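You operate a simulated robot arm through the tools that you are given. There is no shell and no other tool.

You run a simulated robot arm. Do the job below in one go: nothing can be reset, and whatever is moved stays where it is left.

Task
Move the cane stake from the blue pot to the yellow pot and turn its leaves toward the patio door.
Fine: the gauge goes from the yellow pot to its holder first; slide pot and saucer along toward the blue pot, which stays put. Set down upright: yellow pot.

It is judged by the outcome, as a careful person would: the job done as asked, and still so three seconds after it is handed in. It fails if anything else is knocked over, pushed out of place, dropped, spilled or broken.

Robot
A 7-joint arm with a fingered hand, fixed in place. Base frame: the origin is at the foot of the arm, x ahead of it, y to its left, z up; the work surface is at about z = 0.78. Lengths are in m, angles in rad, forces in N, time in s.
Its first joint turns from -2.007 to 2.007 rad. Payload 5 kg.
The TCP is the grasp point between the finger pads, 0.032 m short of the fingertips. In the tool frame z runs along the fingers and y along their closing line. The gripper opens to 0.16 m. The gripper's body begins 0.089 m behind the TCP. The gripper is a hand of 4 fingers: y runs from the thumb to the fingers, the wrist lies at [0, 0, -0.267] in the tool frame.
Orientation is that of the tool frame in the base frame, as [roll, pitch, yaw] about the fixed x, y, z axes, in that order (R = Rz(yaw) Ry(pitch) Rx(roll)). With the fingers straight down and closing along the base's y, the tool's x points along the base's -x, its y along +y and its z along -z.

Tools
- The arm moves only by the tool servo_tool. Its argument "commands" is a list of rows, each an object (a shift or turn left out is 0) with "linear": the shift along the tool's x, y, z in units of 200 mm (1.0 is 200 mm), a list of three; "rotation": the turn, a rotation vector about the tool's x, y, z in units of 45 degrees (1.0 is 45 degrees), a list of three. In form: [{"linear": [tx, ty, tz], "rotation": [wx, wy, wz]}, ...]. A call has 1 to 20 rows; each row is the pose to reach, as a shift and turn from the pose commanded when the call began, along the tool's axes at that moment. A call with a number of a shift or a turn outside -1 to 1 is refused whole. Each row takes 0.2 s and may step no farther than 0.05 m and 0.15 rad from the row before; otherwise, the whole call is refused. A pose out of reach is approached as far as the arm can. The call stops where the force on the tool passes 40 N (or 10 N more than at its start, if that is more) or the arm is blocked; 0.2 s more then pass. In this call time passes only in rows, and 0.2 s behind the last. The reply holds the time, the measured pose of the TCP, the force on the tool along the base axes, the opening and the grip force, in the units named above and with some noise, with the torque about the TCP (base axes, N m) and any sound that the robot's microphone picked up, and new pictures: "views" is both (left out), scene, wrist or none.
- Cameras (640 x 400 px; columns grow to the right, rows downward): "scene" is fixed at [0.0514, -0.6502, 1.4156]; the picture's right is [0.64, -0.77, 0.00], its down [-0.31, -0.26, -0.91] and it looks along [0.70, 0.58, -0.41] (base axes); focal length 349 px, centre (320, 200). "wrist" rides on the gripper at [0.08, -0.004, -0.114] in the tool frame; the picture's right is [0.05, 1.00, 0.00], its down [-0.82, 0.04, -0.58] and it looks along [-0.58, 0.03, 0.82] (tool axes); focal length 265 px, centre (320, 200). There is no depth. A picture from a camera that has moved, and an enlarged one, comes with that camera's place and axes in the base frame and with its lens.
- move_column(by): slides the trunk up (or, below 0, down) by that many m; the arm rides with it, the base frame stays. It gives what a move gives, with no picture.
- move_fingers(finger1, finger2, finger3, thumb_bend): sets how far each is bent, from 0 (flat) to 1 (curled in); at 0.3 the hand is open as for a grip, at 0.7 the pads meet at the TCP. One left out holds its place. A second passes; each finger stops where it meets its share of the squeeze, and holds until it gets a number again. It is the only way to open and close the hand. It gives what a move gives, with no picture; readings hold the bend of each and the force on the fingers (four entries, about 0 where the hand has none), thumb and palm.
- close_up(camera, box): a new picture of the part [left, top, right, bottom] of that camera's present view, enlarged. The clock stands still meanwhile.
- hand_in(): hands the job in; it is judged then, once.

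Nothing tells you positions but the pictures and the camera data. Unless the task says otherwise, let go and move clear before handing in.

The tools are called after ">>>" as a command line: name --argument value ..., lists and objects as JSON in quotes. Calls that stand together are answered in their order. servo_tool: Moves the arm, as the interface text tells. Its arguments: {"type":"object","properties":{"commands":{"type":"array","items":{"type":"object","properties":{"linear":{"type":"array","items":{"type":"number"}},"rotation":{"type":"array","items":{"type":"number"}}}}},"views":{"type":"string","enum":["both","scene","wrist","none"]}},"required":["commands"]} The other tools are called the same way: move_column (by) slides the trunk up or down; move_fingers (finger1, finger2, finger3, thumb_bend) moves the fingers one by one; close_up (camera, box) takes an enlarged picture of a part of a camera's view; hand_in () hands the job in.

At the start:

```text
t: 0.0
tool_pos: [0.7202, -0.1534, 1.1795]
orientation: [3.141, -0.001, 3.142]
contact_force: [0.6, 0.1, 0.2]
ft_torque: [0.03, -0.03, 0.0]
width: 0.1597
grip_force: 0.0
shape: jaw
bend: [0.3, 0.3, 0.3, 0.3]
finger forces: [0.1, 0.0, 0.0, 0.0, 0.1, 0.0]
trunk travel left (down, up): [-0.55, 0.44]
```

scene: 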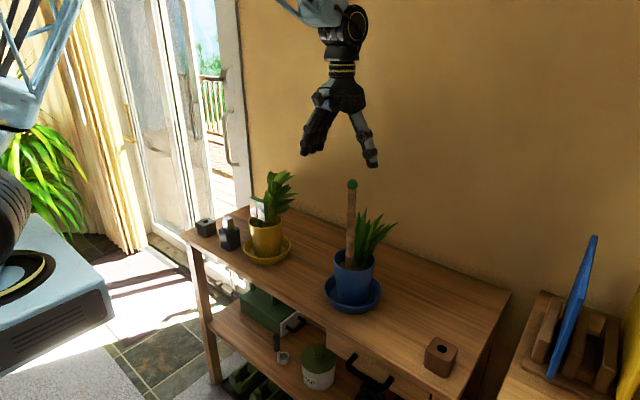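
wrist: 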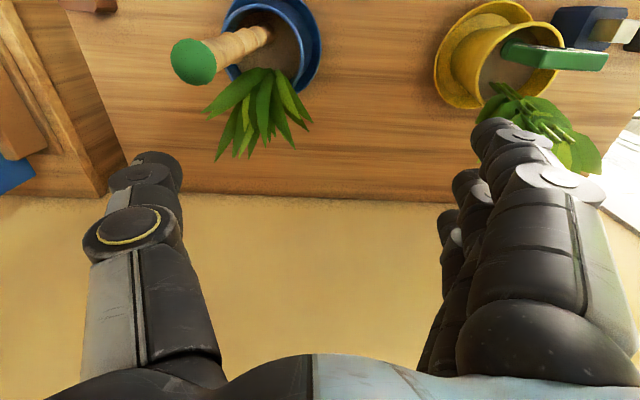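

I see a bench with a yellow pot on a saucer (plant plus a gauge), a blue pot on a saucer (plant plus cane stake with a green cap), and several small blocks. I'll look closer before I move anything.

>>> close_up --camera "scene" --box '[180, 150, 340, 280]'

>>> close_up --camera "scene" --box '[300, 160, 480, 390]'

>>> close_up --camera "wrist" --box '[400, 0, 640, 200]'

>>> close_up --camera "wrist" --box '[140, 0, 360, 180]'

```text
3.08 times, centred on (260, 215) of scene
camera zoom: at [0.0514, -0.6502, 1.4156], right [0.64, -0.77, 0.0], down [-0.31, -0.26, -0.91], along [0.7, 0.58, -0.41], focal length 1073 px, centre (505, 154)
```

zoom: 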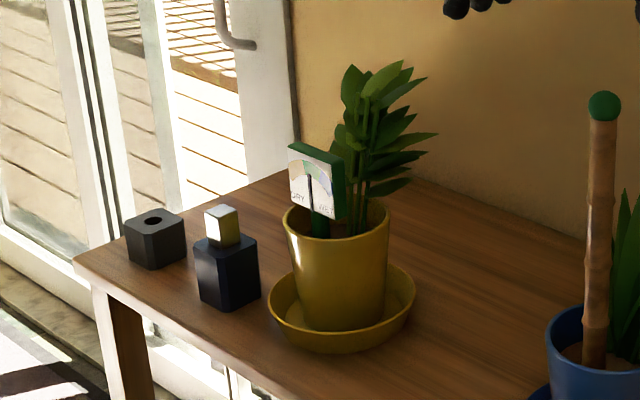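

```text
1.74 times, centred on (390, 275) of scene
camera zoom: at [0.0514, -0.6502, 1.4156], right [0.64, -0.77, 0.0], down [-0.31, -0.26, -0.91], along [0.7, 0.58, -0.41], focal length 606 px, centre (198, 70)
```

zoom: 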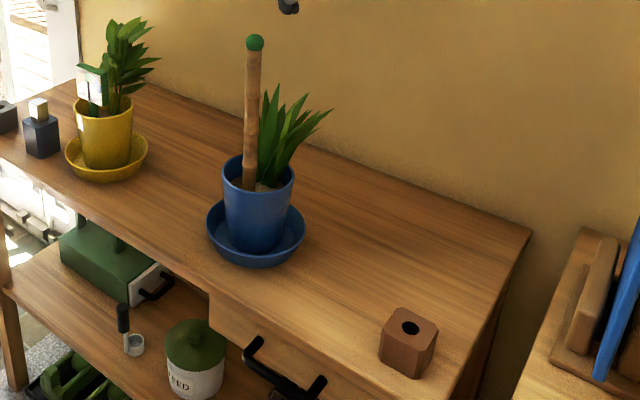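

```text
2.00 times, centred on (520, 100) of wrist
camera zoom: at [0.6406, -0.1571, 1.2943], right [-0.05, 1.0, 0.0], down [0.82, 0.04, 0.58], along [0.58, 0.03, -0.82], focal length 531 px, centre (-80, 400)
```

zoom: 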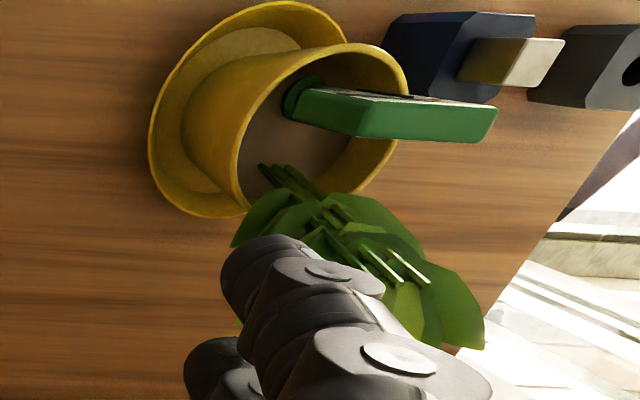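

```text
2.22 times, centred on (250, 90) of wrist
camera zoom: at [0.6406, -0.1571, 1.2943], right [-0.05, 1.0, 0.0], down [0.82, 0.04, 0.58], along [0.58, 0.03, -0.82], focal length 590 px, centre (476, 444)
```

zoom: 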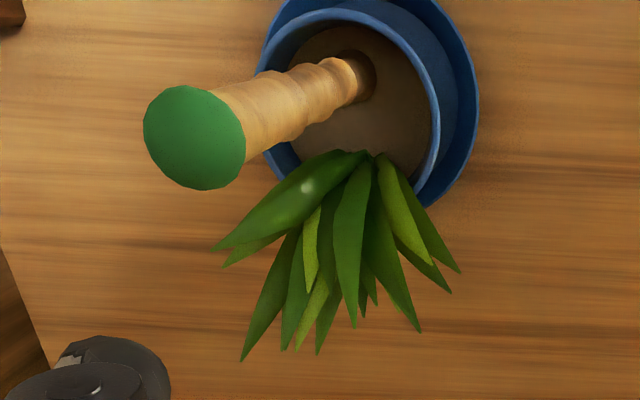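

The yellow pot seems to stand near (0.68, 0.10) and the blue pot near (0.68, -0.24). There is a dark block with a hole near (0.65, 0.38) and a brown block with a hole near (0.63, -0.50). I need sharper views of the possible holders, the gauge and the door before choosing.

>>> close_up --camera "scene" --box '[185, 190, 265, 260]'

>>> close_up --camera "scene" --box '[240, 160, 310, 270]'

>>> close_up --camera "scene" --box '[410, 325, 480, 385]'

>>> close_up --camera "scene" --box '[60, 0, 300, 300]'

>>> close_up --camera "scene" --box '[320, 170, 400, 320]'

>>> close_up --camera "wrist" --box '[540, 0, 640, 80]'

```text
5.71 times, centred on (225, 225) of scene
camera zoom: at [0.0514, -0.6502, 1.4156], right [0.64, -0.77, 0.0], down [-0.31, -0.26, -0.91], along [0.7, 0.58, -0.41], focal length 1993 px, centre (863, 57)
```

zoom: 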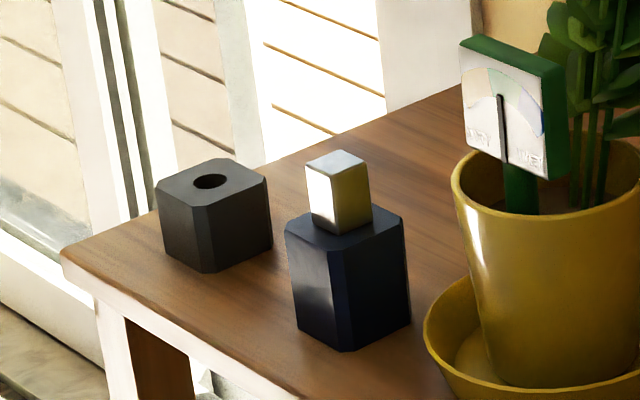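

```text
3.64 times, centred on (275, 215) of scene
camera zoom: at [0.0514, -0.6502, 1.4156], right [0.64, -0.77, 0.0], down [-0.31, -0.26, -0.91], along [0.7, 0.58, -0.41], focal length 1268 px, centre (484, 146)
```

zoom: 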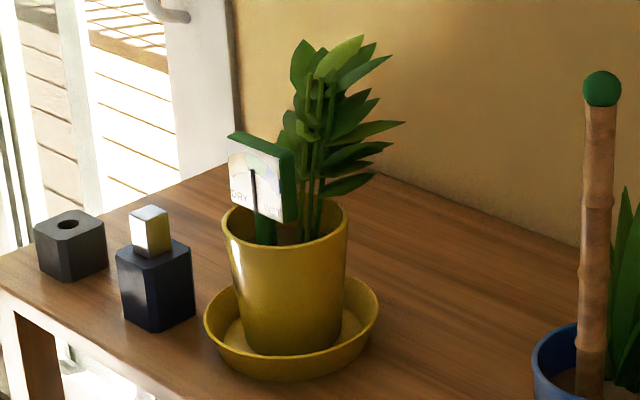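

```text
6.67 times, centred on (445, 355) of scene
camera zoom: at [0.0514, -0.6502, 1.4156], right [0.64, -0.77, 0.0], down [-0.31, -0.26, -0.91], along [0.7, 0.58, -0.41], focal length 2325 px, centre (-513, -833)
```

zoom: 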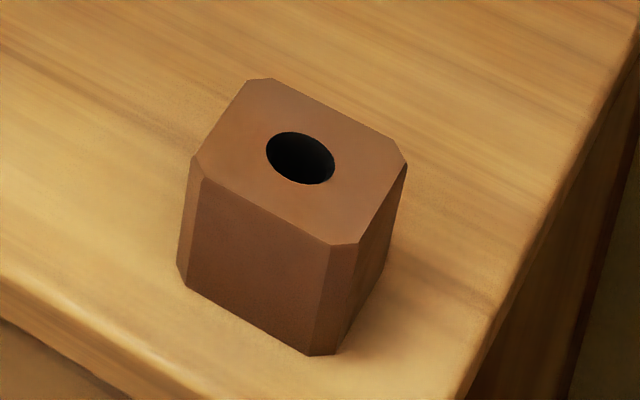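

```text
1.33 times, centred on (180, 150) of scene
camera zoom: at [0.0514, -0.6502, 1.4156], right [0.64, -0.77, 0.0], down [-0.31, -0.26, -0.91], along [0.7, 0.58, -0.41], focal length 465 px, centre (507, 267)
```

zoom: 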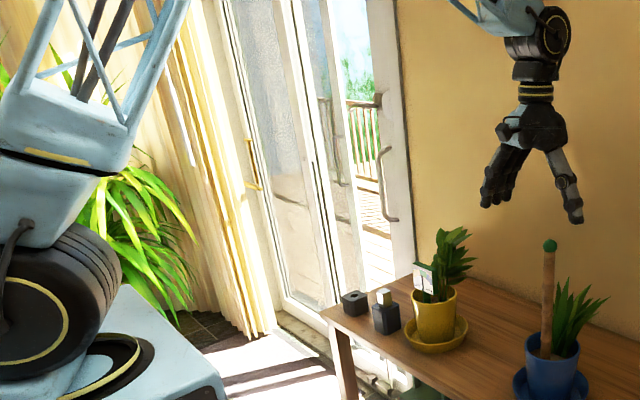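

```text
2.67 times, centred on (360, 245) of scene
camera zoom: at [0.0514, -0.6502, 1.4156], right [0.64, -0.77, 0.0], down [-0.31, -0.26, -0.91], along [0.7, 0.58, -0.41], focal length 930 px, centre (213, 80)
```

zoom: 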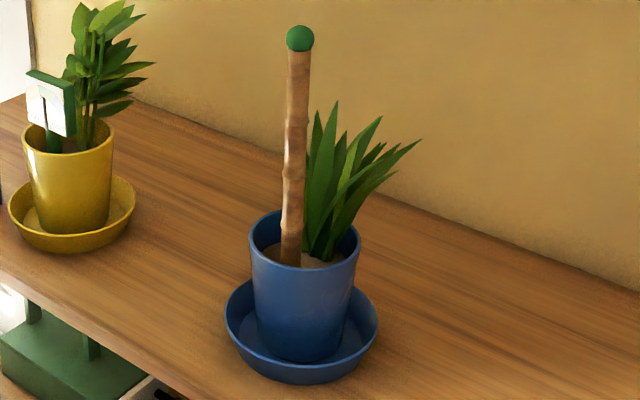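

```text
5.00 times, centred on (590, 40) of wrist
camera zoom: at [0.6406, -0.1571, 1.2943], right [-0.05, 1.0, 0.0], down [0.82, 0.04, 0.58], along [0.58, 0.03, -0.82], focal length 1327 px, centre (-1030, 1000)
```

zoom: 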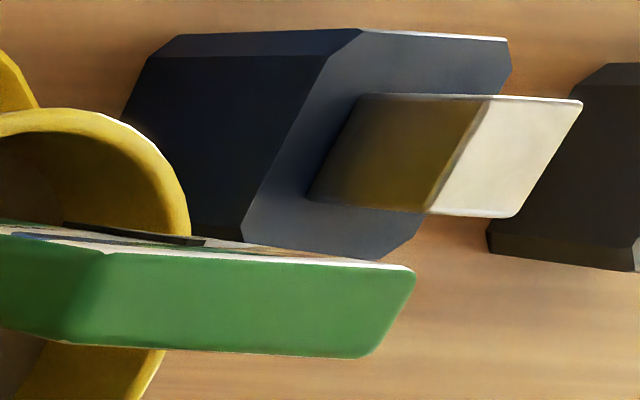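

The gauge is a flat dial on a green stem, leaves on the wall side behind it. The charcoal block by the yellow pot is the likely holder. I'll bring the wrist camera over that end of the bench, staying above the plants, to look at the holder and the pot from above.

>>> servo_tool --commands '[{"linear": [0.16, 0.16, 0]}, {"linear": [0.33, 0.33, 0]}, {"linear": [0.5, 0.5, 0]}, {"linear": [0.67, 0.67, 0]}, {"linear": [0.84, 0.84, 0]}, {"linear": [1.0, 1.0, 0]}]' --views "none"

>>> servo_tool --commands '[{"linear": [0.0, 0.2, 0]}, {"linear": [0.0, 0.4, 0.1]}, {"linear": [0.0, 0.6, 0.25]}, {"linear": [0.0, 0.8, 0.4]}, {"linear": [0.0, 1.0, 0.5]}]' --views "both"

```text
t: 1.4
tool_pos: [0.5191, 0.0471, 1.1812]
orientation: [3.141, 0.0, 3.141]
contact_force: [0.1, 0.6, 0.0]
ft_torque: [-0.02, -0.02, 0.03]
width: 0.1599
grip_force: 0.1
shape: jaw
bend: [0.3, 0.3, 0.3, 0.3]
finger forces: [0.0, 0.0, 0.0, 0.1, 0.0, 0.1]
trunk travel left (down, up): [-0.55, 0.44]
```

```text
t: 2.6
tool_pos: [0.5212, 0.2465, 1.078]
orientation: [-3.141, -0.001, 3.14]
contact_force: [-0.2, -0.7, -0.7]
ft_torque: [-0.02, -0.01, -0.01]
width: 0.1597
grip_force: 0.1
shape: jaw
bend: [0.3, 0.3, 0.3, 0.3]
finger forces: [0.0, 0.0, 0.0, 0.1, 0.0, 0.1]
trunk travel left (down, up): [-0.55, 0.44]
camera wrist: at [0.441, 0.2427, 1.1931], right [-0.05, 1.0, 0.0], down [0.82, 0.04, 0.58], along [0.58, 0.03, -0.82], focal length 265 px, centre (320, 200)
```

scene: 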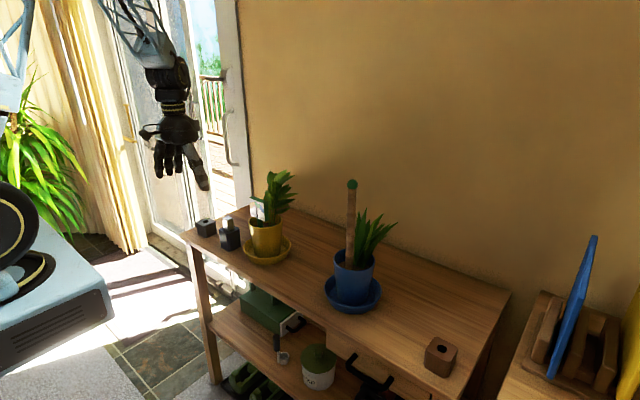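
wrist: 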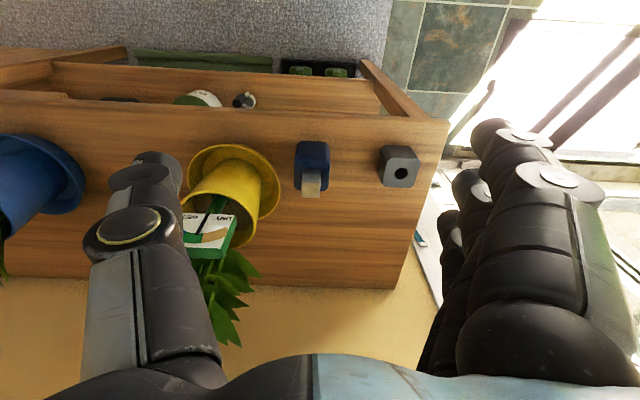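

The wrist camera now sees the yellow pot, the bottle and the charcoal block. I'll zoom in on them.

>>> close_up --camera "wrist" --box '[360, 130, 440, 200]'

>>> close_up --camera "wrist" --box '[170, 130, 300, 350]'

>>> close_up --camera "wrist" --box '[170, 130, 350, 270]'

```text
5.71 times, centred on (400, 165) of wrist
camera zoom: at [0.441, 0.2427, 1.1931], right [-0.05, 1.0, 0.0], down [0.82, 0.04, 0.58], along [0.58, 0.03, -0.82], focal length 1517 px, centre (-137, 400)
```

zoom: 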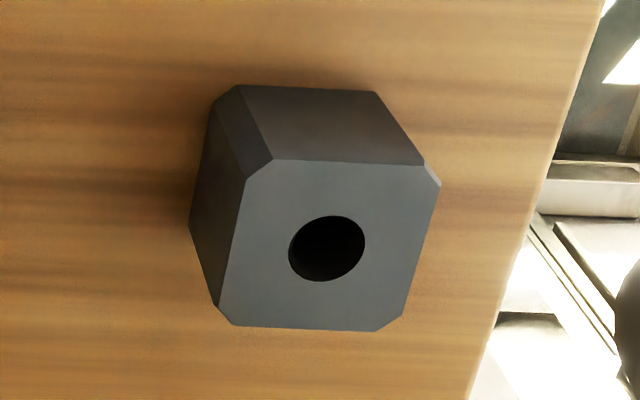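

```text
1.82 times, centred on (235, 240) of wrist
camera zoom: at [0.441, 0.2427, 1.1931], right [-0.05, 1.0, 0.0], down [0.82, 0.04, 0.58], along [0.58, 0.03, -0.82], focal length 483 px, centre (474, 127)
```

zoom: 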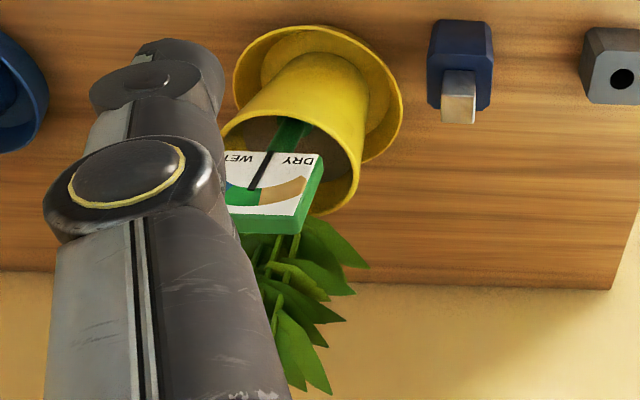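

```text
2.86 times, centred on (260, 200) of wrist
camera zoom: at [0.441, 0.2427, 1.1931], right [-0.05, 1.0, 0.0], down [0.82, 0.04, 0.58], along [0.58, 0.03, -0.82], focal length 758 px, centre (491, 200)
```

zoom: 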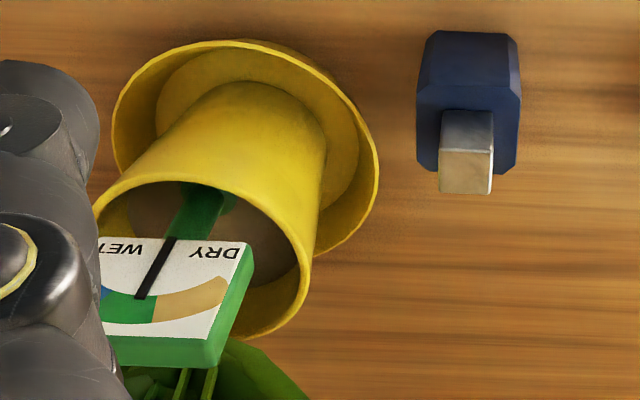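

The charcoal block has a round hole about 2 cm wide. I'll look at the brown block too before choosing, pausing on the way for a centred view of the yellow pot.

>>> servo_tool --commands '[{"linear": [0.0, -0.22, -0.1]}, {"linear": [0.0, -0.45, -0.2]}, {"linear": [0.0, -0.68, -0.2]}, {"linear": [0.0, -0.72, -0.2]}]' --views "wrist"

>>> close_up --camera "wrist" --box '[200, 80, 440, 300]'

>>> servo_tool --commands '[{"linear": [0.0, -0.24, 0]}, {"linear": [0.0, -0.48, 0]}, {"linear": [0.0, -0.72, 0]}, {"linear": [0.0, -0.96, 0]}]' --views "none"

>>> servo_tool --commands '[{"linear": [0.0, -0.24, 0]}, {"linear": [0.0, -0.48, 0]}, {"linear": [0.0, -0.72, 0]}, {"linear": [0.0, -0.92, 0]}]' --views "wrist"

```text
refused: row 2 steps farther than a row can; nothing moved
```

```text
1.82 times, centred on (320, 190) of wrist
camera zoom: at [0.441, 0.2427, 1.1931], right [-0.05, 1.0, 0.0], down [0.82, 0.04, 0.58], along [0.58, 0.03, -0.82], focal length 483 px, centre (320, 218)
```

zoom: 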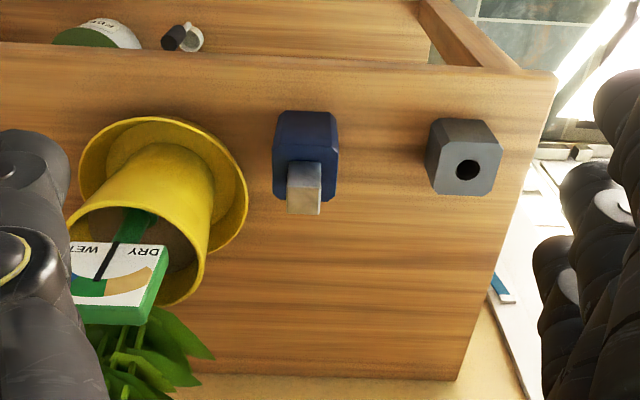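

```text
t: 3.6
tool_pos: [0.5222, 0.0552, 1.0812]
orientation: [-3.14, -0.001, -3.14]
contact_force: [0.8, 0.5, -0.4]
ft_torque: [0.04, 0.01, 0.04]
width: 0.1599
grip_force: 0.0
shape: jaw
bend: [0.3, 0.3, 0.3, 0.3]
finger forces: [0.1, 0.0, 0.0, 0.0, 0.1, 0.1]
trunk travel left (down, up): [-0.55, 0.44]
```

```text
t: 4.6
tool_pos: [0.5183, -0.1303, 1.0807]
orientation: [-3.141, 0.0, 3.142]
contact_force: [-0.3, -0.3, -0.1]
ft_torque: [-0.01, -0.03, -0.01]
width: 0.1599
grip_force: 0.1
shape: jaw
bend: [0.3, 0.3, 0.3, 0.3]
finger forces: [0.0, 0.1, 0.0, 0.0, 0.0, 0.1]
trunk travel left (down, up): [-0.55, 0.44]
camera wrist: at [0.4386, -0.1343, 1.1954], right [-0.05, 1.0, 0.0], down [0.82, 0.04, 0.58], along [0.58, 0.03, -0.82], focal length 265 px, centre (320, 200)
```

wrist: 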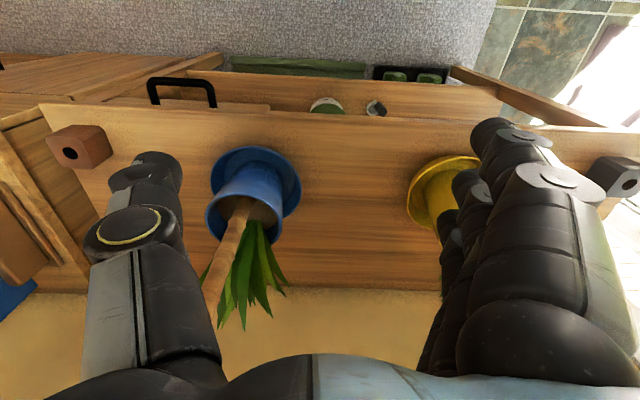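

One call was refused for its step size, but the others ran safely above everything. From here I can zoom in on the brown block and the blue pot.

>>> close_up --camera "wrist" --box '[40, 110, 120, 180]'

>>> close_up --camera "wrist" --box '[190, 130, 320, 340]'

>>> servo_tool --commands '[{"linear": [0.0, -0.24, 0]}, {"linear": [0.0, -0.48, 0]}, {"linear": [0.0, -0.72, 0]}, {"linear": [0.0, -0.96, 0]}]' --views "wrist"

```text
5.71 times, centred on (80, 145) of wrist
camera zoom: at [0.4386, -0.1343, 1.1954], right [-0.05, 1.0, 0.0], down [0.82, 0.04, 0.58], along [0.58, 0.03, -0.82], focal length 1517 px, centre (1691, 514)
```

zoom: 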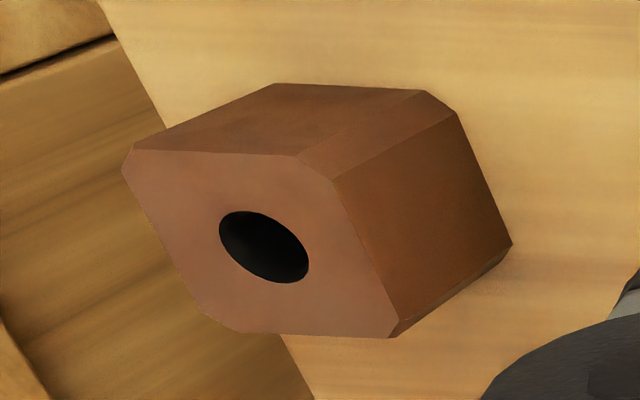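

```text
1.90 times, centred on (255, 235) of wrist
camera zoom: at [0.4386, -0.1343, 1.1954], right [-0.05, 1.0, 0.0], down [0.82, 0.04, 0.58], along [0.58, 0.03, -0.82], focal length 506 px, centre (444, 133)
```

zoom: 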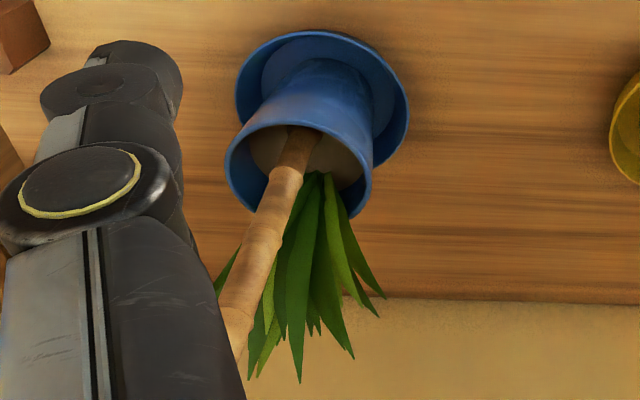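

```text
t: 5.6
tool_pos: [0.5197, -0.3219, 1.0786]
orientation: [3.14, -0.001, 3.141]
contact_force: [0.4, 0.5, -0.3]
ft_torque: [0.04, -0.02, 0.03]
width: 0.1598
grip_force: 0.0
shape: jaw
bend: [0.3, 0.3, 0.3, 0.3]
finger forces: [0.0, 0.0, 0.0, 0.0, 0.1, 0.0]
trunk travel left (down, up): [-0.55, 0.44]
camera wrist: at [0.4406, -0.3264, 1.1933], right [-0.05, 1.0, 0.0], down [0.82, 0.04, 0.58], along [0.58, 0.03, -0.82], focal length 265 px, centre (320, 200)
```

wrist: 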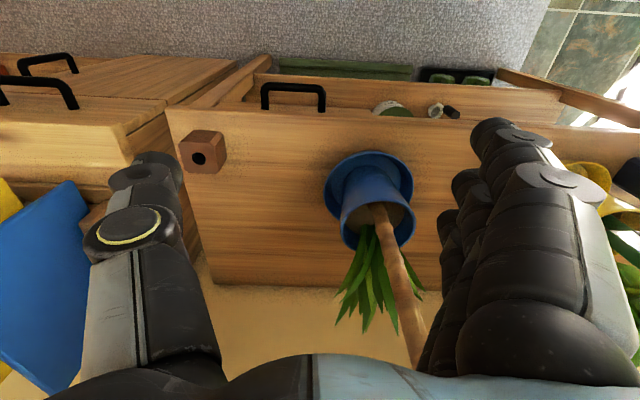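

Both blocks are alike apart from colour: the charcoal one sits by the yellow pot with the gauge, the brown one by the blue pot. I take the charcoal block as the gauge's holder. Next I'll go back in front of the yellow pot and tilt the hand 45° to see the gauge from the front.

>>> servo_tool --commands '[{"linear": [0.0, 0.24, 0]}, {"linear": [0.0, 0.48, 0]}, {"linear": [0.0, 0.72, 0]}, {"linear": [0.0, 0.96, 0]}, {"linear": [0.0, 1.0, 0]}]' --views "none"

>>> servo_tool --commands '[{"linear": [0.0, 0.24, 0]}, {"linear": [0.0, 0.48, 0]}, {"linear": [0.0, 0.72, 0]}, {"linear": [0.0, 0.96, 0]}, {"linear": [0.0, 1.0, 0]}]' --views "none"

>>> servo_tool --commands '[{"rotation": [0, -0.167, 0]}, {"rotation": [0, -0.333, 0]}, {"rotation": [0, -0.5, 0]}, {"rotation": [0, -0.667, 0]}, {"rotation": [0, -0.833, 0]}, {"rotation": [0, -1.0, 0]}]' --views "both"

```text
t: 6.8
tool_pos: [0.5227, -0.121, 1.0821]
orientation: [3.141, 0.0, 3.139]
contact_force: [0.5, -0.1, -0.4]
ft_torque: [-0.02, -0.01, 0.0]
width: 0.1597
grip_force: 0.0
shape: jaw
bend: [0.3, 0.3, 0.3, 0.3]
finger forces: [0.0, 0.0, 0.0, 0.1, 0.0, 0.1]
trunk travel left (down, up): [-0.55, 0.44]
```

```text
t: 8.0
tool_pos: [0.5204, 0.0785, 1.08]
orientation: [3.141, 0.0, 3.142]
contact_force: [1.1, 0.4, 0.4]
ft_torque: [0.0, 0.0, -0.01]
width: 0.1599
grip_force: 0.0
shape: jaw
bend: [0.3, 0.3, 0.3, 0.3]
finger forces: [0.0, 0.0, 0.0, 0.1, 0.0, 0.0]
trunk travel left (down, up): [-0.55, 0.44]
```

```text
t: 9.6
tool_pos: [0.5389, 0.043, 1.0712]
orientation: [-3.012, 0.607, 3.005]
contact_force: [0.1, 1.1, 0.0]
ft_torque: [0.0, -0.02, 0.03]
width: 0.1596
grip_force: 0.1
shape: jaw
bend: [0.3, 0.3, 0.3, 0.3]
finger forces: [0.0, 0.0, 0.0, 0.0, 0.0, 0.0]
out of reach, approached as far as the arm can: row 5, 6
trunk travel left (down, up): [-0.55, 0.44]
stopped in row 6: the arm was blocked; the commanded pose is now the measured one
camera wrist: at [0.4108, 0.0711, 1.1189], right [0.17, 0.98, -0.14], down [0.36, 0.07, 0.93], along [0.92, -0.2, -0.34], focal length 265 px, centre (320, 200)
```

scene: 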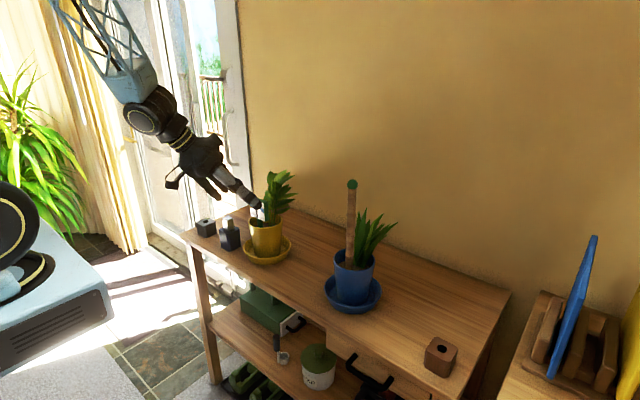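
wrist: 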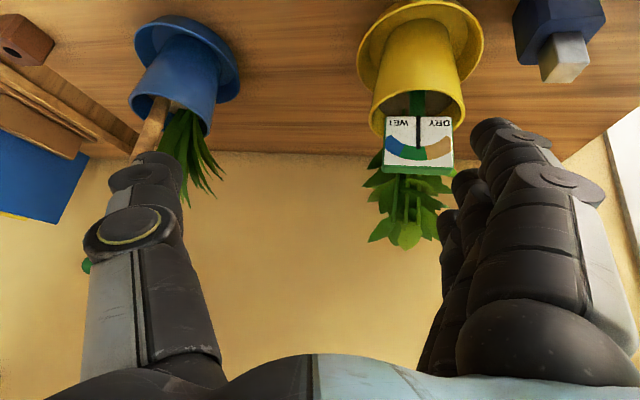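

The arm reaches its limit tilted this close in, but nothing was touched. The view is useful, so I'll zoom in on the gauge and the pot from here.

>>> close_up --camera "wrist" --box '[340, 60, 500, 260]'

>>> close_up --camera "wrist" --box '[340, 0, 620, 180]'

>>> close_up --camera "scene" --box '[150, 120, 310, 280]'

```text
2.00 times, centred on (420, 160) of wrist
camera zoom: at [0.4108, 0.0711, 1.1189], right [0.17, 0.98, -0.14], down [0.36, 0.07, 0.93], along [0.92, -0.2, -0.34], focal length 531 px, centre (120, 280)
```

zoom: 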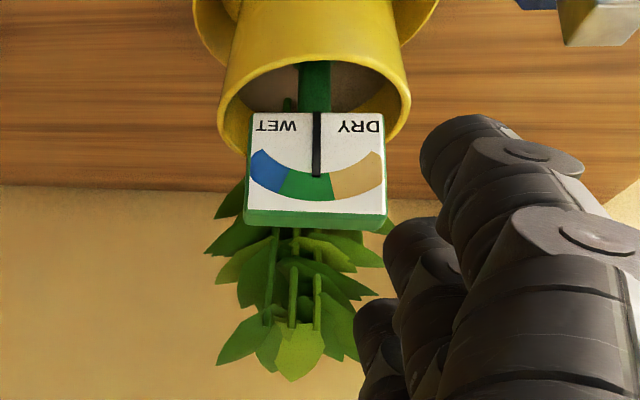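

```text
2.22 times, centred on (480, 90) of wrist
camera zoom: at [0.4108, 0.0711, 1.1189], right [0.17, 0.98, -0.14], down [0.36, 0.07, 0.93], along [0.92, -0.2, -0.34], focal length 590 px, centre (-36, 444)
```

zoom: 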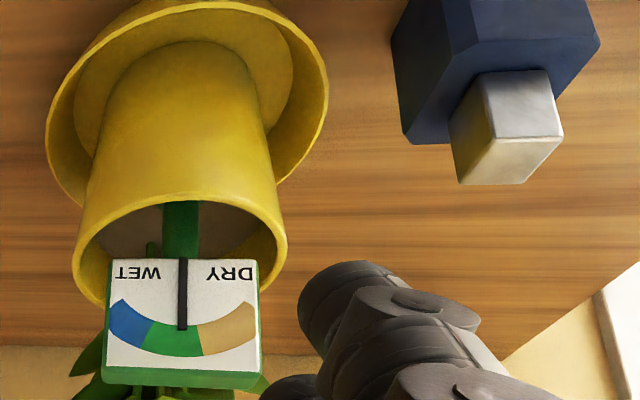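

```text
2.50 times, centred on (230, 200) of scene
camera zoom: at [0.0514, -0.6502, 1.4156], right [0.64, -0.77, 0.0], down [-0.31, -0.26, -0.91], along [0.7, 0.58, -0.41], focal length 872 px, centre (545, 200)
```

zoom: 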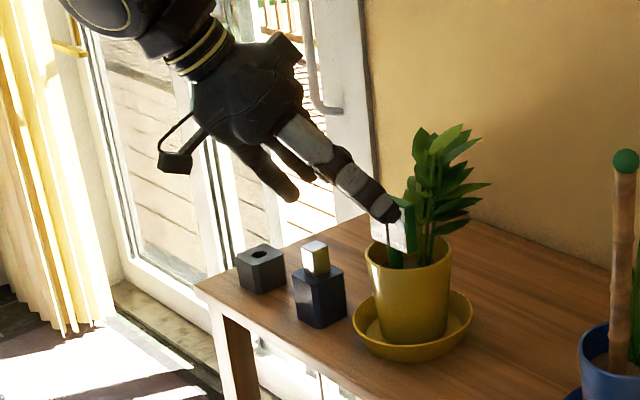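

The dial measures about 7 × 6 × 2 cm, faces the robot, and has its centre near (0.667, 0.110, 0.956). The pot centre is near (0.68, 0.11). I'll square the hand up again a little farther out, then test the forward tilt there.

>>> servo_tool --commands '[{"linear": [-0.061, 0.119, -0.014], "rotation": [-0.088, -0.006, -0.047]}, {"linear": [-0.122, 0.238, -0.028], "rotation": [-0.177, -0.012, -0.095]}, {"linear": [-0.1825, 0.357, -0.0415], "rotation": [-0.265, -0.018, -0.142]}]' --views "none"

```text
t: 10.4
tool_pos: [0.5798, 0.1095, 1.0912]
orientation: [3.141, 0.616, 3.14]
contact_force: [-0.2, 0.2, 0.3]
ft_torque: [0.01, -0.02, 0.01]
width: 0.1598
grip_force: 0.1
shape: jaw
bend: [0.3, 0.3, 0.3, 0.3]
finger forces: [0.0, 0.0, 0.0, 0.0, 0.0, 0.0]
trunk travel left (down, up): [-0.55, 0.44]
```

The hand is square now, with a 35° tilt. I'll increase the tilt toward 45° and curl the outer two fingers so that only the middle finger and thumb take part.

>>> servo_tool --commands '[{"rotation": [0, -0.11, 0]}, {"rotation": [0, -0.22, 0]}]' --views "none"

>>> move_fingers --finger1 1.0 --finger3 1.0

>>> close_up --camera "wrist" --box '[0, 0, 640, 400]'

>>> close_up --camera "scene" --box '[140, 100, 320, 270]'

```text
t: 11.0
tool_pos: [0.5812, 0.1101, 1.092]
orientation: [3.139, 0.787, -3.14]
contact_force: [0.5, -0.4, -1.0]
ft_torque: [0.0, 0.02, 0.01]
width: 0.1598
grip_force: 0.0
shape: jaw
bend: [0.3, 0.3, 0.3, 0.3]
finger forces: [0.0, 0.0, 0.0, 0.0, 0.1, 0.0]
trunk travel left (down, up): [-0.55, 0.44]
```

```text
t: 12.0
tool_pos: [0.5805, 0.1108, 1.0924]
orientation: [-3.139, 0.788, -3.14]
contact_force: [0.5, 0.2, 0.5]
ft_torque: [-0.01, -0.01, -0.03]
width: 0.0779
grip_force: 0.0
shape: fingers
bend: [1.0, 0.3, 1.0, 0.3]
finger forces: [0.1, 0.0, 0.0, 0.0, 0.0, 0.0]
trunk travel left (down, up): [-0.55, 0.44]
```

```text
1.00 times, centred on (320, 200) of wrist (not enlarged: the box is as wide or as high as the picture)
camera zoom: at [0.4441, 0.1068, 1.1159], right [-0.04, 1.0, -0.04], down [0.17, 0.04, 0.99], along [0.99, 0.03, -0.17], focal length 265 px, centre (320, 200)
```

zoom: 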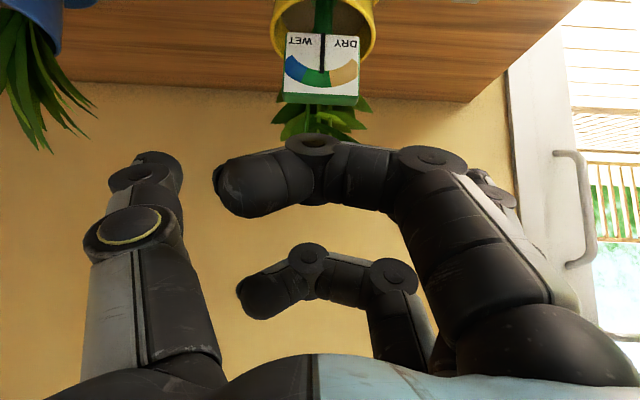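

```text
2.35 times, centred on (230, 185) of scene
camera zoom: at [0.0514, -0.6502, 1.4156], right [0.64, -0.77, 0.0], down [-0.31, -0.26, -0.91], along [0.7, 0.58, -0.41], focal length 820 px, centre (532, 235)
```

zoom: 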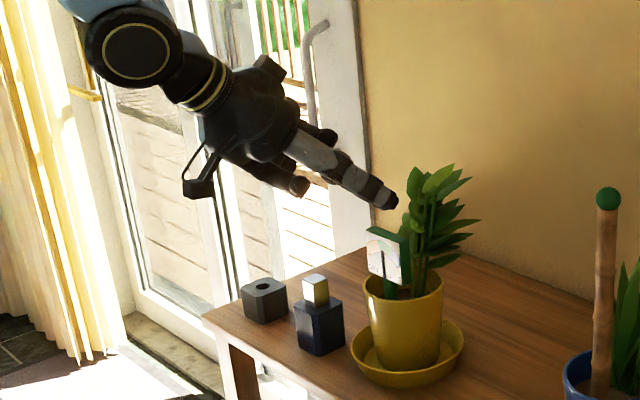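

The middle finger is finger 2 and the outer two now curl out of the way. I'll tilt a bit more, to about 55°, and come down in front of the dial.

>>> servo_tool --commands '[{"rotation": [0, -0.11, 0]}, {"rotation": [0, -0.22, 0]}]' --views "none"

```text
t: 12.6
tool_pos: [0.6125, 0.1235, 1.0977]
orientation: [-3.139, 0.96, -3.14]
contact_force: [1.2, 0.4, 0.1]
ft_torque: [-0.02, -0.01, -0.05]
width: 0.078
grip_force: 0.0
shape: fingers
bend: [1.0, 0.3, 1.0, 0.3]
finger forces: [0.0, 0.0, 0.0, 0.0, 0.1, 0.0]
out of reach, approached as far as the arm can: row 1, 2
trunk travel left (down, up): [-0.55, 0.44]
```

The 55° pose was only partly reachable this close in. I'll step forward and down to where it should be reachable and check the pose.

>>> servo_tool --commands '[{"linear": [-0.01, 0, 0.146]}, {"linear": [-0.02, 0, 0.291]}]' --views "wrist"

```text
t: 13.2
tool_pos: [0.6645, 0.122, 1.0666]
orientation: [-3.141, 0.962, -3.141]
contact_force: [0.0, 0.2, -0.9]
ft_torque: [-0.01, -0.01, -0.02]
width: 0.0784
grip_force: 0.1
shape: fingers
bend: [1.0, 0.3, 1.0, 0.3]
finger forces: [0.0, 0.0, 0.0, 0.0, 0.0, 0.0]
trunk travel left (down, up): [-0.55, 0.44]
camera wrist: at [0.5252, 0.119, 1.0674], right [-0.03, 1.0, -0.04], down [-0.01, 0.04, 1.0], along [1.0, 0.03, 0.01], focal length 265 px, centre (320, 200)
```

wrist: 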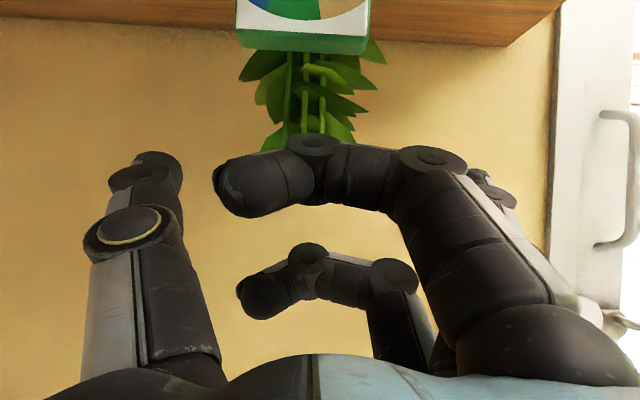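

The dial's top edge checks out at z ≈ 0.985, with y from 0.078 to 0.143. I'll back off slightly and come down in front of the dial, clear of the leaves.

>>> servo_tool --commands '[{"linear": [0.13, -0.03, -0.03]}, {"linear": [0.2635, -0.0575, -0.0567]}, {"linear": [0.376, -0.0575, 0.022]}, {"linear": [0.4885, -0.0575, 0.101]}]' --views "none"

>>> move_fingers --finger2 0.4 --thumb_bend 0.4

>>> close_up --camera "wrist" --box '[0, 0, 640, 400]'

>>> close_up --camera "scene" --box '[170, 120, 310, 260]'

```text
t: 14.2
tool_pos: [0.6239, 0.1104, 0.9761]
orientation: [-3.141, 0.961, -3.141]
contact_force: [0.8, 0.3, 0.0]
ft_torque: [0.02, 0.02, -0.02]
width: 0.0782
grip_force: 0.0
shape: fingers
bend: [1.0, 0.3, 1.0, 0.3]
finger forces: [0.0, 0.0, 0.1, 0.0, 0.1, 0.1]
trunk travel left (down, up): [-0.55, 0.44]
```

```text
t: 15.2
tool_pos: [0.6238, 0.1109, 0.9754]
orientation: [-3.141, 0.961, -3.139]
contact_force: [0.3, -0.5, 0.1]
ft_torque: [0.0, -0.01, -0.01]
width: 0.0699
grip_force: 0.1
shape: fingers
bend: [1.0, 0.4, 1.0, 0.4]
finger forces: [0.1, 0.1, 0.1, 0.0, 0.0, 0.0]
trunk travel left (down, up): [-0.55, 0.44]
```

```text
1.00 times, centred on (320, 200) of wrist (not enlarged: the box is as wide or as high as the picture)
camera zoom: at [0.4847, 0.1073, 0.9758], right [-0.03, 1.0, -0.04], down [-0.01, 0.04, 1.0], along [1.0, 0.03, 0.01], focal length 265 px, centre (320, 200)
```

zoom: 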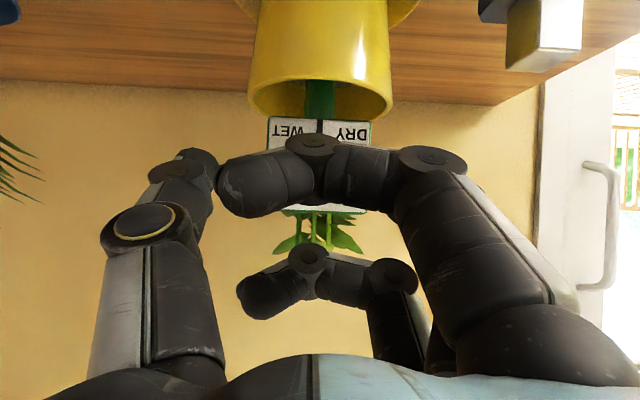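

```text
2.86 times, centred on (240, 190) of scene
camera zoom: at [0.0514, -0.6502, 1.4156], right [0.64, -0.77, 0.0], down [-0.31, -0.26, -0.91], along [0.7, 0.58, -0.41], focal length 996 px, centre (549, 229)
```

zoom: 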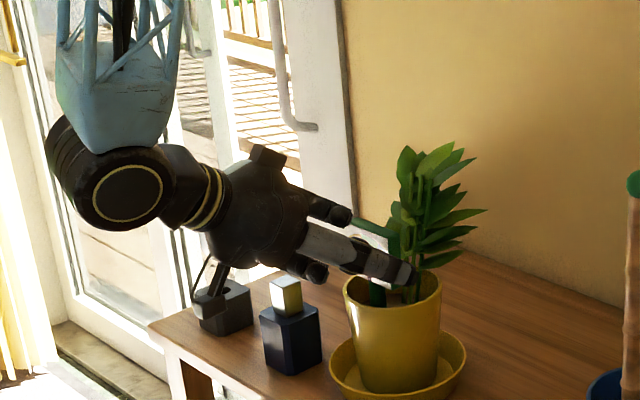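

The hand is centred in front of the dial with a clear gap on each side. I'll move forward so the pads straddle the dial's edges, then close gently.

>>> servo_tool --commands '[{"linear": [-0.029, 0.001, 0.1]}, {"linear": [-0.0583, 0.0025, 0.2035]}]' --views "both"

>>> close_up --camera "scene" --box '[200, 140, 310, 260]'

```text
t: 15.8
tool_pos: [0.6636, 0.1116, 0.9617]
orientation: [3.141, 0.961, -3.141]
contact_force: [0.5, -0.1, 0.0]
ft_torque: [-0.03, 0.01, 0.0]
width: 0.0702
grip_force: 0.1
shape: fingers
bend: [1.0, 0.4, 1.0, 0.4]
finger forces: [0.0, 0.1, 0.0, 0.0, 0.0, 0.1]
trunk travel left (down, up): [-0.55, 0.44]
camera wrist: at [0.5248, 0.1084, 0.9615], right [-0.03, 1.0, -0.04], down [-0.01, 0.04, 1.0], along [1.0, 0.03, 0.01], focal length 265 px, centre (320, 200)
```

scene: 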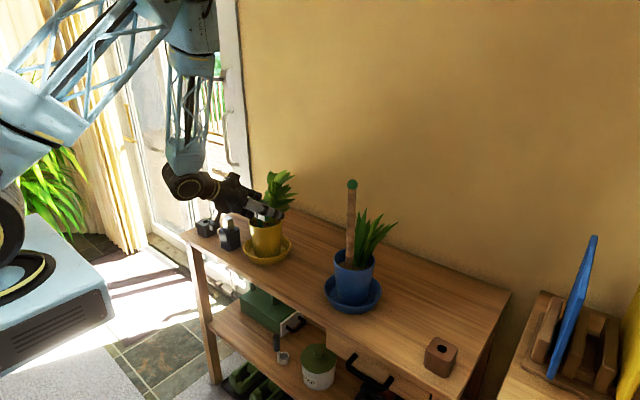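
wrist: 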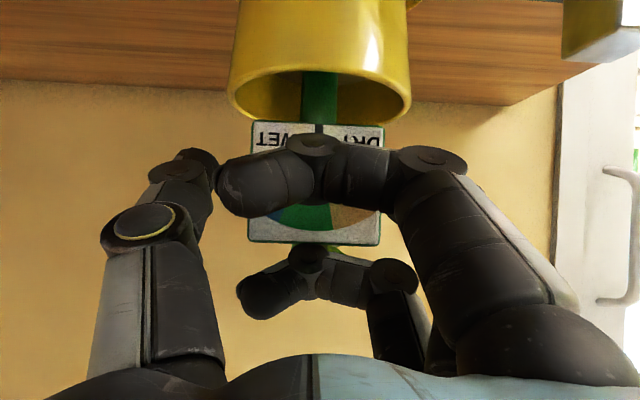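

```text
3.33 times, centred on (255, 200) of scene
camera zoom: at [0.0514, -0.6502, 1.4156], right [0.64, -0.77, 0.0], down [-0.31, -0.26, -0.91], along [0.7, 0.58, -0.41], focal length 1162 px, centre (537, 200)
```

zoom: 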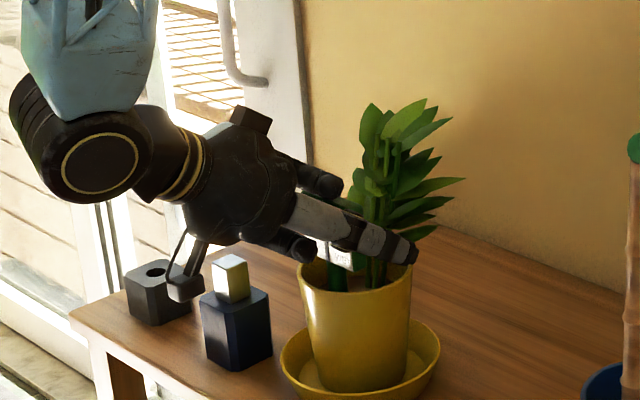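

The pads straddle the dial. I'll close the middle finger and thumb on its edges.

>>> move_fingers --finger2 0.65 --thumb_bend 0.65

>>> close_up --camera "wrist" --box '[100, 0, 540, 300]'

>>> close_up --camera "scene" --box '[220, 160, 310, 260]'

```text
t: 16.8
tool_pos: [0.663, 0.1118, 0.9605]
orientation: [3.141, 0.961, 3.142]
contact_force: [2.2, -5.6, 2.1]
ft_torque: [-0.39, -0.12, -0.04]
width: 0.0556
grip_force: 11.4
shape: fingers
bend: [1.0, 0.6, 1.0, 0.62]
finger forces: [0.1, 9.1, 0.0, 0.0, 13.5, 0.0]
trunk travel left (down, up): [-0.55, 0.44]
```

```text
1.33 times, centred on (320, 150) of wrist
camera zoom: at [0.5246, 0.1081, 0.962], right [-0.03, 1.0, -0.04], down [-0.01, 0.04, 1.0], along [1.0, 0.03, 0.01], focal length 354 px, centre (320, 267)
```

zoom: 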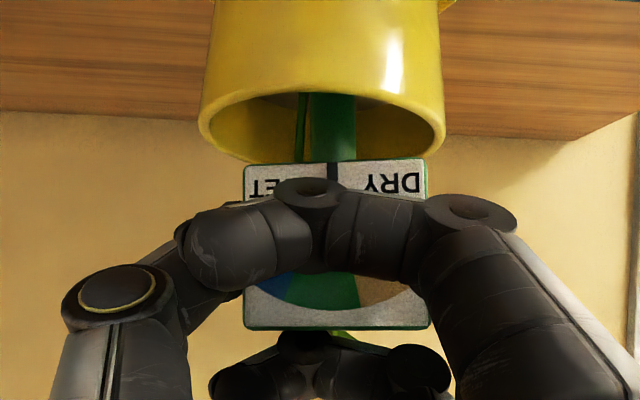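

```text
4.00 times, centred on (265, 210) of scene
camera zoom: at [0.0514, -0.6502, 1.4156], right [0.64, -0.77, 0.0], down [-0.31, -0.26, -0.91], along [0.7, 0.58, -0.41], focal length 1395 px, centre (540, 160)
```

zoom: 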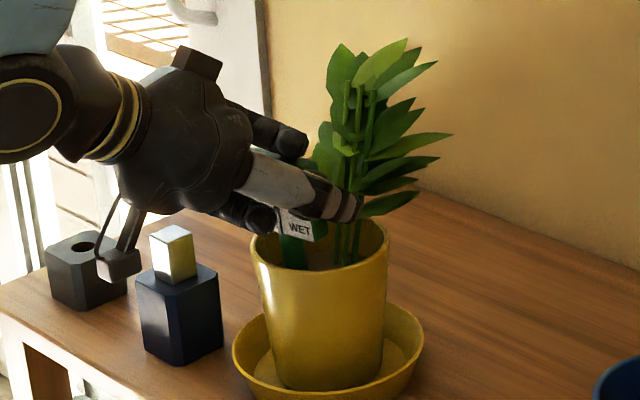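

I have a firm pinch on the dial (about 9–13 N). I'll lift the gauge straight up slowly and check that the pot doesn't come with it.

>>> servo_tool --commands '[{"linear": [-0.041, -0.003, -0.0287]}, {"linear": [-0.082, -0.003, -0.0574]}, {"linear": [-0.123, -0.003, -0.0861]}]' --views "both"

>>> close_up --camera "scene" --box '[220, 150, 310, 270]'

```text
t: 17.6
tool_pos: [0.6642, 0.1128, 0.9917]
orientation: [3.141, 0.962, -3.141]
contact_force: [-0.1, -0.1, -0.5]
ft_torque: [-0.01, -0.01, -0.03]
width: 0.0555
grip_force: 10.0
shape: fingers
bend: [1.0, 0.6, 1.0, 0.62]
finger forces: [0.0, 9.9, 0.0, 0.0, 10.3, 0.1]
trunk travel left (down, up): [-0.55, 0.44]
camera wrist: at [0.5247, 0.1077, 0.9922], right [-0.03, 1.0, -0.04], down [-0.01, 0.04, 1.0], along [1.0, 0.03, 0.01], focal length 265 px, centre (320, 200)
```

scene: 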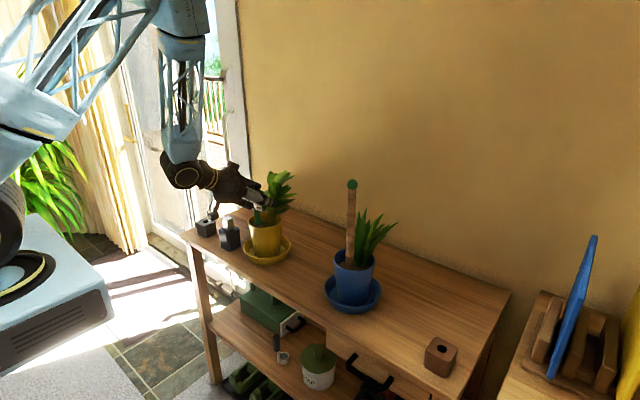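
wrist: 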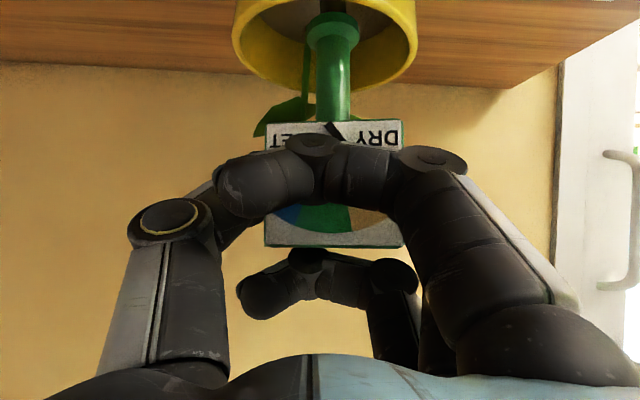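

```text
3.33 times, centred on (265, 210) of scene
camera zoom: at [0.0514, -0.6502, 1.4156], right [0.64, -0.77, 0.0], down [-0.31, -0.26, -0.91], along [0.7, 0.58, -0.41], focal length 1162 px, centre (503, 167)
```

zoom: 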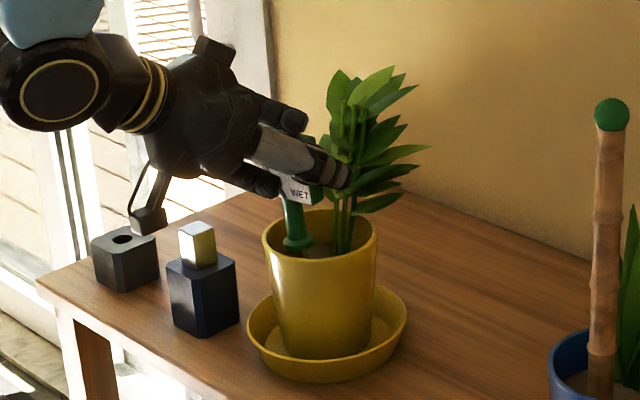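

The gauge is sliding out freely and the pot hasn't moved. I'll keep lifting to expose the whole probe.

>>> servo_tool --commands '[{"linear": [-0.082, 0, -0.0574]}, {"linear": [-0.164, 0, -0.1148]}, {"linear": [-0.246, 0, -0.172]}, {"linear": [-0.328, 0, -0.23]}, {"linear": [-0.41, 0, -0.287]}]' --views "both"

>>> close_up --camera "scene" --box '[210, 110, 320, 270]'

```text
t: 18.8
tool_pos: [0.6637, 0.1131, 1.0911]
orientation: [-3.141, 0.964, -3.139]
contact_force: [-0.4, 0.1, 0.0]
ft_torque: [-0.01, -0.01, -0.04]
width: 0.0553
grip_force: 9.7
shape: fingers
bend: [1.0, 0.6, 1.0, 0.62]
finger forces: [0.1, 9.9, 0.0, 0.0, 10.3, 0.0]
trunk travel left (down, up): [-0.55, 0.44]
camera wrist: at [0.525, 0.108, 1.0918], right [-0.03, 1.0, -0.04], down [-0.01, 0.04, 1.0], along [1.0, 0.03, 0.01], focal length 265 px, centre (320, 200)
```

scene: 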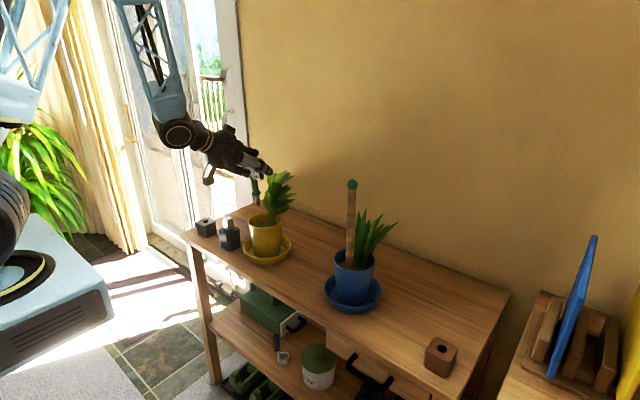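
wrist: 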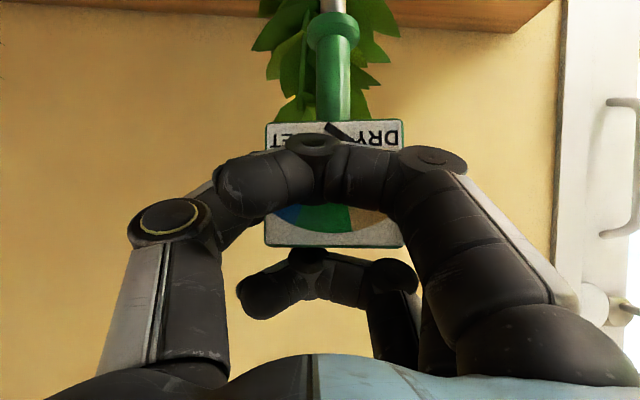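

```text
2.50 times, centred on (265, 190) of scene
camera zoom: at [0.0514, -0.6502, 1.4156], right [0.64, -0.77, 0.0], down [-0.31, -0.26, -0.91], along [0.7, 0.58, -0.41], focal length 872 px, centre (458, 225)
```

zoom: 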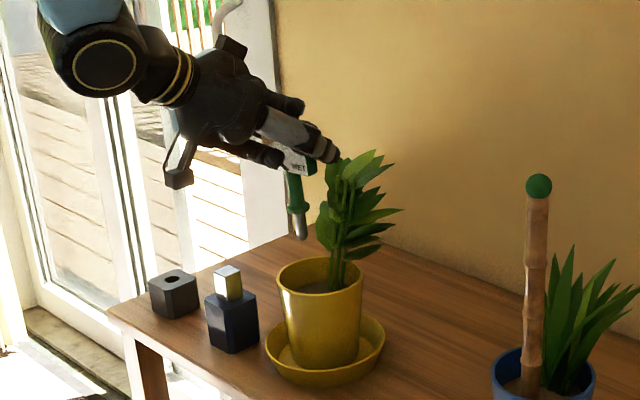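

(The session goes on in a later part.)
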